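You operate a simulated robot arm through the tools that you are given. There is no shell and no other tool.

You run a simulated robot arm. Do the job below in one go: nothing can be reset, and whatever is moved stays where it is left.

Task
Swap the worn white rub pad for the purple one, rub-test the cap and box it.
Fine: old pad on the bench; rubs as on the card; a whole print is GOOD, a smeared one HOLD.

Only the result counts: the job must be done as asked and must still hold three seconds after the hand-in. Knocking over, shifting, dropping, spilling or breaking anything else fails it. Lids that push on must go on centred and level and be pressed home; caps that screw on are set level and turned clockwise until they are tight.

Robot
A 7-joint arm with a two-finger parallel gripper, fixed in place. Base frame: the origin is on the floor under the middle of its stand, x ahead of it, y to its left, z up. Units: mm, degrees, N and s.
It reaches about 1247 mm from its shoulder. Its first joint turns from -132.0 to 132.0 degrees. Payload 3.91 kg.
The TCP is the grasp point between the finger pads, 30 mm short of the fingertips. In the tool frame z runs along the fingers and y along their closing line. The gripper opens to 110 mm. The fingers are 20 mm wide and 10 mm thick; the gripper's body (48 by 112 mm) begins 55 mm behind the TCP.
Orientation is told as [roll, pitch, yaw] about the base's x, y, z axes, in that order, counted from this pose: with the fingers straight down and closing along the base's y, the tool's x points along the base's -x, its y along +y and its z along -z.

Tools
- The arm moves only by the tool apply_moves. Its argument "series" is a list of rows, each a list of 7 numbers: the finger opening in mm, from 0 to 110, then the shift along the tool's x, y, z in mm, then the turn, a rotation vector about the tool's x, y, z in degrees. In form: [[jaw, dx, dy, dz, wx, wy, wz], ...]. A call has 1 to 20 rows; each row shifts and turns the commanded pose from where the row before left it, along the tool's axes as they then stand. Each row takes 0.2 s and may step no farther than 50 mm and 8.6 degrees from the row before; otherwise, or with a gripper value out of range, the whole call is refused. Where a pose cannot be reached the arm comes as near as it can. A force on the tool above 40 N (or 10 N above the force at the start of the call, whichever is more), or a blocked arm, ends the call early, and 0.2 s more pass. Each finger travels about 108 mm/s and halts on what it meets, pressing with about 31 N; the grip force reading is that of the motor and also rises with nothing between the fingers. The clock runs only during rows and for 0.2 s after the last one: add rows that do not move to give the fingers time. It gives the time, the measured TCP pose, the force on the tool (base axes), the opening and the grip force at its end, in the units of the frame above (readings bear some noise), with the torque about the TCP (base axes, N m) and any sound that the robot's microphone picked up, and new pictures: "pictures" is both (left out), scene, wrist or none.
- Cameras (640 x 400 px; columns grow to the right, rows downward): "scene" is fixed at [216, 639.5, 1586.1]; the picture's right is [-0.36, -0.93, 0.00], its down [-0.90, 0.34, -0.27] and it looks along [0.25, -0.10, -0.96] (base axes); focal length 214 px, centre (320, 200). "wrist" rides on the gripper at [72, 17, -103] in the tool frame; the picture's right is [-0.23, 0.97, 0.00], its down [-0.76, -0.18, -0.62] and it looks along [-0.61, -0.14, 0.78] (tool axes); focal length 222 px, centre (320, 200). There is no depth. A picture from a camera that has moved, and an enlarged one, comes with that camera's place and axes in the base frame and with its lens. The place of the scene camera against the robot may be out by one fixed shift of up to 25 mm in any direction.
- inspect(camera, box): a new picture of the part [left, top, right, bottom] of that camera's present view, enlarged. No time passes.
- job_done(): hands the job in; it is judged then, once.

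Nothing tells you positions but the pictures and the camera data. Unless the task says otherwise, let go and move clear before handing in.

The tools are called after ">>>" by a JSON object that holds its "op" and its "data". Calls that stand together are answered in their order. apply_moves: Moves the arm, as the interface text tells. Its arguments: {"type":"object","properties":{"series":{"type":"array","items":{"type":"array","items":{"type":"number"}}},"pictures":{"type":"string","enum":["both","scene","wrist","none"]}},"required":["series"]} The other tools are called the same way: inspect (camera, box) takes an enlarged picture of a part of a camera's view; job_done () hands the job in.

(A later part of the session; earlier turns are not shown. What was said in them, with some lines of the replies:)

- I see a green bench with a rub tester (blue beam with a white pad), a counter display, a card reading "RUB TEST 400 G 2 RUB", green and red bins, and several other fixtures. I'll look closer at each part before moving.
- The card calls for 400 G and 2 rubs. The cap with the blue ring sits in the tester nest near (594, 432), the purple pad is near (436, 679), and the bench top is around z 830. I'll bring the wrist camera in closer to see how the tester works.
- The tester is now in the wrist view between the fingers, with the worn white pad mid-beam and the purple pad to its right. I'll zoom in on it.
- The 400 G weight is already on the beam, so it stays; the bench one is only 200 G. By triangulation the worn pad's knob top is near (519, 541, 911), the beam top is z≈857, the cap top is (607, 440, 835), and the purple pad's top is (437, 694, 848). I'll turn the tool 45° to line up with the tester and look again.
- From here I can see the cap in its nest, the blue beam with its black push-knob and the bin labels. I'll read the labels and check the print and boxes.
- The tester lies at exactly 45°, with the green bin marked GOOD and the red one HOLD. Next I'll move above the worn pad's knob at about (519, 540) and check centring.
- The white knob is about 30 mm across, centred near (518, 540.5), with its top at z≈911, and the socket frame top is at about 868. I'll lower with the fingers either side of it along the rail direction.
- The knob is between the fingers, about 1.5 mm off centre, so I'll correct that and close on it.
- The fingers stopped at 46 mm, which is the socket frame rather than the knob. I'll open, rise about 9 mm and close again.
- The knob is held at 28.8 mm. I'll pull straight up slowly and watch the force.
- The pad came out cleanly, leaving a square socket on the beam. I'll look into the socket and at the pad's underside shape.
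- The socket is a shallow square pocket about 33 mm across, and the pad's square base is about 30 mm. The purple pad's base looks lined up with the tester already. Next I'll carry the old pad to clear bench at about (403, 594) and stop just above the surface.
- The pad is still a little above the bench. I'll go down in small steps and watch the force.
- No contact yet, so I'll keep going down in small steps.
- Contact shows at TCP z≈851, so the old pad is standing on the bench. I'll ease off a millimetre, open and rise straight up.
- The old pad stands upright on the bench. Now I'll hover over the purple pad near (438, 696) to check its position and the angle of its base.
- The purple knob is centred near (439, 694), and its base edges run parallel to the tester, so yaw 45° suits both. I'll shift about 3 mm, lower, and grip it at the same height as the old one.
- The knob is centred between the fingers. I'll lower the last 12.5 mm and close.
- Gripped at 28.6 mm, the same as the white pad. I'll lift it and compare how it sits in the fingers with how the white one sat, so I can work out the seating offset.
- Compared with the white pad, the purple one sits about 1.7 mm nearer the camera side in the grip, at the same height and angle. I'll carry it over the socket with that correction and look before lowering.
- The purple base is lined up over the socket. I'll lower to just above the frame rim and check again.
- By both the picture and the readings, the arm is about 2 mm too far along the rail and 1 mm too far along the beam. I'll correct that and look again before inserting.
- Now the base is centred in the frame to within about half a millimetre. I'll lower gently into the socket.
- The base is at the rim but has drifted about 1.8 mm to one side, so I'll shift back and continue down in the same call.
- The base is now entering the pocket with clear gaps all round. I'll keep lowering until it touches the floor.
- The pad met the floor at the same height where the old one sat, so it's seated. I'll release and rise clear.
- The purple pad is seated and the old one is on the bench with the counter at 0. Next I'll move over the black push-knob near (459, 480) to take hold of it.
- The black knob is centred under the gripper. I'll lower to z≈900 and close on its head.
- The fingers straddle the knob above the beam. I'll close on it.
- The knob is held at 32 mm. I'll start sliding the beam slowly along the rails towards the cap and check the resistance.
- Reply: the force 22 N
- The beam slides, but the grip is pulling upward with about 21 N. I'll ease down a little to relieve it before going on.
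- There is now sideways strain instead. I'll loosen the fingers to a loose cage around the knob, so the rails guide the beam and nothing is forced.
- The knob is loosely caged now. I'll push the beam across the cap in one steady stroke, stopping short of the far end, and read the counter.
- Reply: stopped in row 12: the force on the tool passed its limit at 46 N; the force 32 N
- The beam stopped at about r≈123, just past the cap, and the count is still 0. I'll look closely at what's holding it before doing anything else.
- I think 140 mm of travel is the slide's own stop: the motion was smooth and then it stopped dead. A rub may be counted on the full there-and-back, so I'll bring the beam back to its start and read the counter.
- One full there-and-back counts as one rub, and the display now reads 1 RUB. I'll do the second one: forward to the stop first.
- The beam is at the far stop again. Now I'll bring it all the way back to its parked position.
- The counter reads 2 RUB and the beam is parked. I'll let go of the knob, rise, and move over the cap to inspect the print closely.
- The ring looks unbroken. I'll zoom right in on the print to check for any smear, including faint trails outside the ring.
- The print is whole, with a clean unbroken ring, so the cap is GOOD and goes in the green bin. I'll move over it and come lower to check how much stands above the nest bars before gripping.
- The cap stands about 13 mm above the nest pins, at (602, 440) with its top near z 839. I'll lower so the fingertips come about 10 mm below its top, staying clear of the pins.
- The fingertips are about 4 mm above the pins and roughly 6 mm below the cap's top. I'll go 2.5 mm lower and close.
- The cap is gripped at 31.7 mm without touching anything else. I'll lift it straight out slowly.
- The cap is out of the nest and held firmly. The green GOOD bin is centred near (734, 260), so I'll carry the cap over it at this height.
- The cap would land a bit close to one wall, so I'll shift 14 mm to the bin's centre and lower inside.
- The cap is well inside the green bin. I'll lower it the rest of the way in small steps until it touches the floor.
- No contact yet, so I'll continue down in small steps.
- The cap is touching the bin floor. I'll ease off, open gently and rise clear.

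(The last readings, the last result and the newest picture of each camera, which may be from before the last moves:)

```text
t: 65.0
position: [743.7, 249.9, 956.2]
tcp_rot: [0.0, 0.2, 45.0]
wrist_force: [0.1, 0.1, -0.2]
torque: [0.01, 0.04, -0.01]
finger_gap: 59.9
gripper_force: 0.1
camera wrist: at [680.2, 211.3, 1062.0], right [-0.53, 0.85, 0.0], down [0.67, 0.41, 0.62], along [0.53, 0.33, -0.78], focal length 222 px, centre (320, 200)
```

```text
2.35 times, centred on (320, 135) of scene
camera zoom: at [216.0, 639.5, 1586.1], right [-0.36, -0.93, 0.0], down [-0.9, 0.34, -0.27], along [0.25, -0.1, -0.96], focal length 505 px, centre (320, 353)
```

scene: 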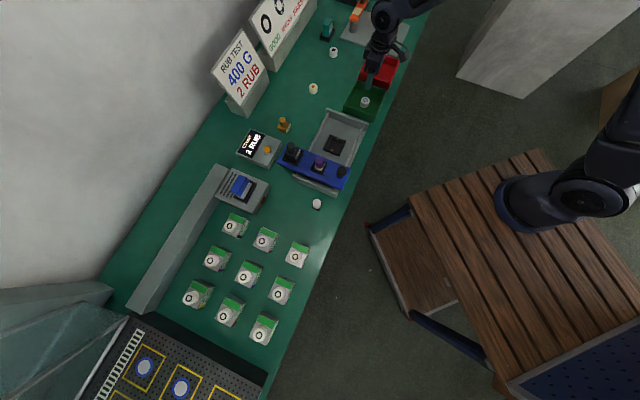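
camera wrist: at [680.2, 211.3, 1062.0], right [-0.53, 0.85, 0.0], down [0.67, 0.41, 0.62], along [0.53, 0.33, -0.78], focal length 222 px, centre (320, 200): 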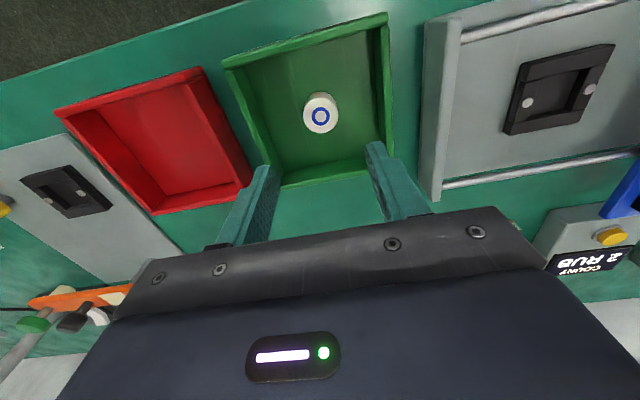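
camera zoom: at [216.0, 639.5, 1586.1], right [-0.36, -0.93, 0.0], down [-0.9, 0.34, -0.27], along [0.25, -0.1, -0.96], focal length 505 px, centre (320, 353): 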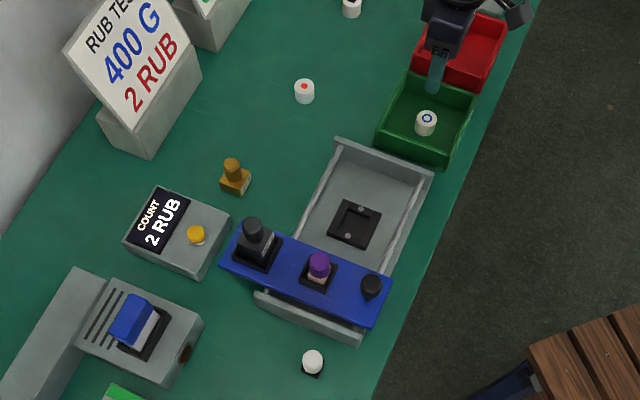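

The cap stands upright in the green GOOD bin, the purple pad and 400 G weight are in place, and the counter reads 2 RUB. I'll raise the arm clear and take one last look at the pad and print.

>>> {"op": "apply_moves", "data": {"series": [[60, 0, 0, -40, 0, 0, 0], [60, 0, 0, -40, 0, 0, 0], [60, 20, 0, -20, 0, 0, 0], [60, 0, 0, 0, 0, 0, 0]], "pictures": "both"}}

>>> {"op": "inspect", "data": {"camera": "wrist", "box": [290, 60, 360, 120]}}

>>> {"op": "inspect", "data": {"camera": "scene", "box": [270, 130, 360, 215]}}

>>> {"op": "inspect", "data": {"camera": "scene", "box": [335, 70, 395, 125]}}

```text
t: 66.0
position: [729.8, 234.5, 1057.8]
tcp_rot: [0.0, 0.2, 44.9]
wrist_force: [0.2, 0.3, 0.6]
torque: [0.01, -0.02, 0.02]
finger_gap: 60.2
gripper_force: 0.0
camera wrist: at [665.8, 196.0, 1162.2], right [-0.53, 0.85, 0.0], down [0.67, 0.41, 0.62], along [0.53, 0.33, -0.78], focal length 222 px, centre (320, 200)
```

scene: 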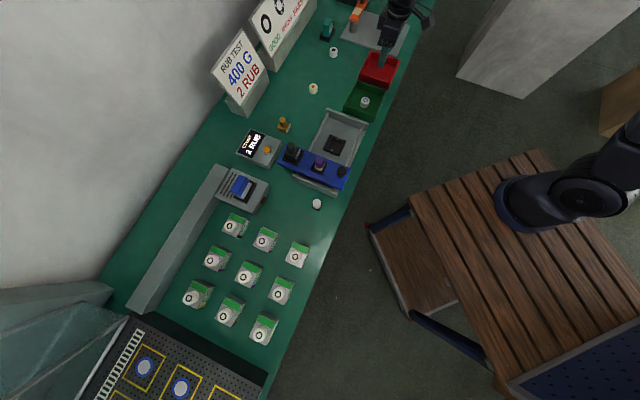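
wrist: 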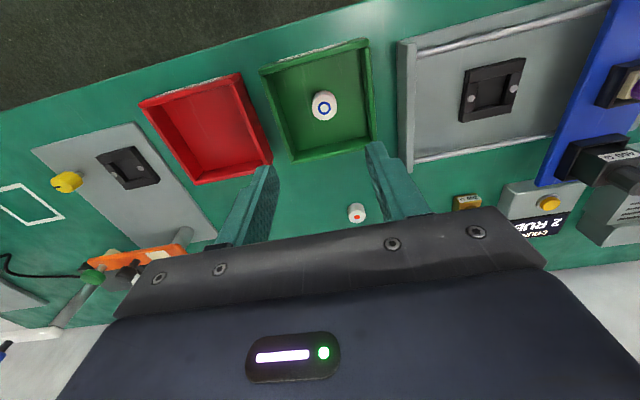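

```text
6.67 times, centred on (325, 90) of wrist
camera zoom: at [665.8, 196.0, 1162.2], right [-0.53, 0.85, 0.0], down [0.67, 0.41, 0.62], along [0.53, 0.33, -0.78], focal length 1481 px, centre (287, 933)
```

zoom: 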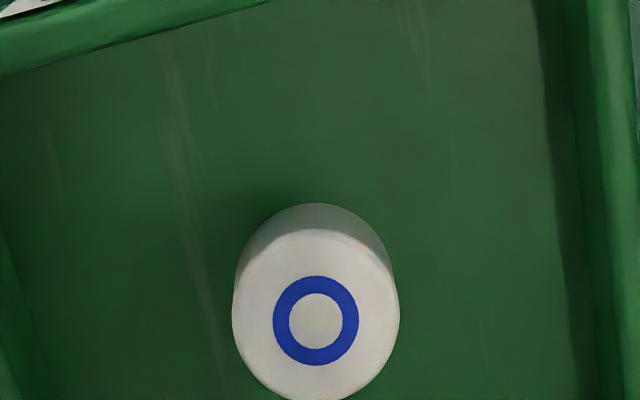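

```text
4.71 times, centred on (315, 172) of scene
camera zoom: at [216.0, 639.5, 1586.1], right [-0.36, -0.93, 0.0], down [-0.9, 0.34, -0.27], along [0.25, -0.1, -0.96], focal length 1009 px, centre (344, 329)
```

zoom: 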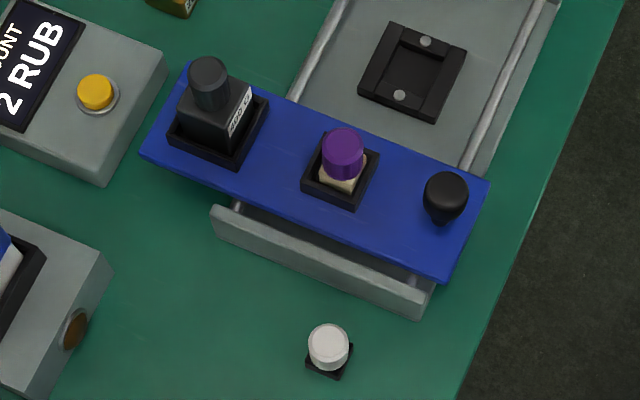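

```text
7.27 times, centred on (365, 98) of scene
camera zoom: at [216.0, 639.5, 1586.1], right [-0.36, -0.93, 0.0], down [-0.9, 0.34, -0.27], along [0.25, -0.1, -0.96], focal length 1560 px, centre (-7, 946)
```

zoom: 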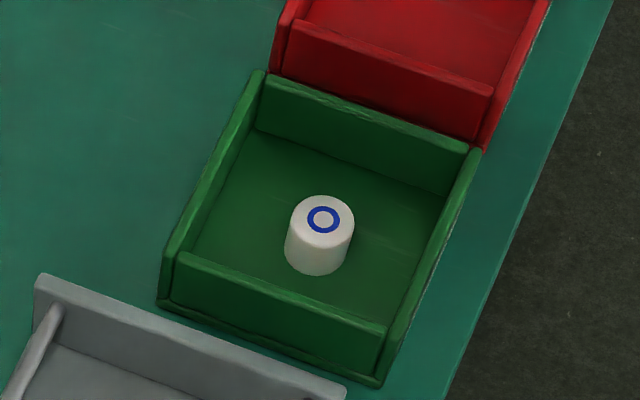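

All of it is in place: old white pad standing on the bench, purple pad seated in the tester, 2 rubs counted at 400 G, and the whole-print cap upright in the GOOD bin with the arm clear. I'm handing the job in.

>>> {"op": "job_done", "data": {}}

```text
The job is handed in.
```

The cap passed its rub test and is standing upright in the green GOOD bin. I've handed the job in, but no verdict came back.

- **Pads:** the purple pad is seated in the tester's socket. The worn white one stands on the bench near the parked end of the tester.
- **Rub test:** the 400 G weight named on the card was already on the beam, so I left it there. I made two full there-and-back strokes, and the counter reads 2 RUB.
- **First stroke:** I pushed the beam hard against the far end of its travel, about 46 N on the arm, before backing off. The second stroke stopped gently, and I saw no damage.
- **Print:** the blue ring was whole after the rubs, with no smear when zoomed in, so it went in GOOD rather than HOLD.

The beam is back at its parked end. Nothing else on the bench was moved or knocked, and the arm is clear with the gripper open.
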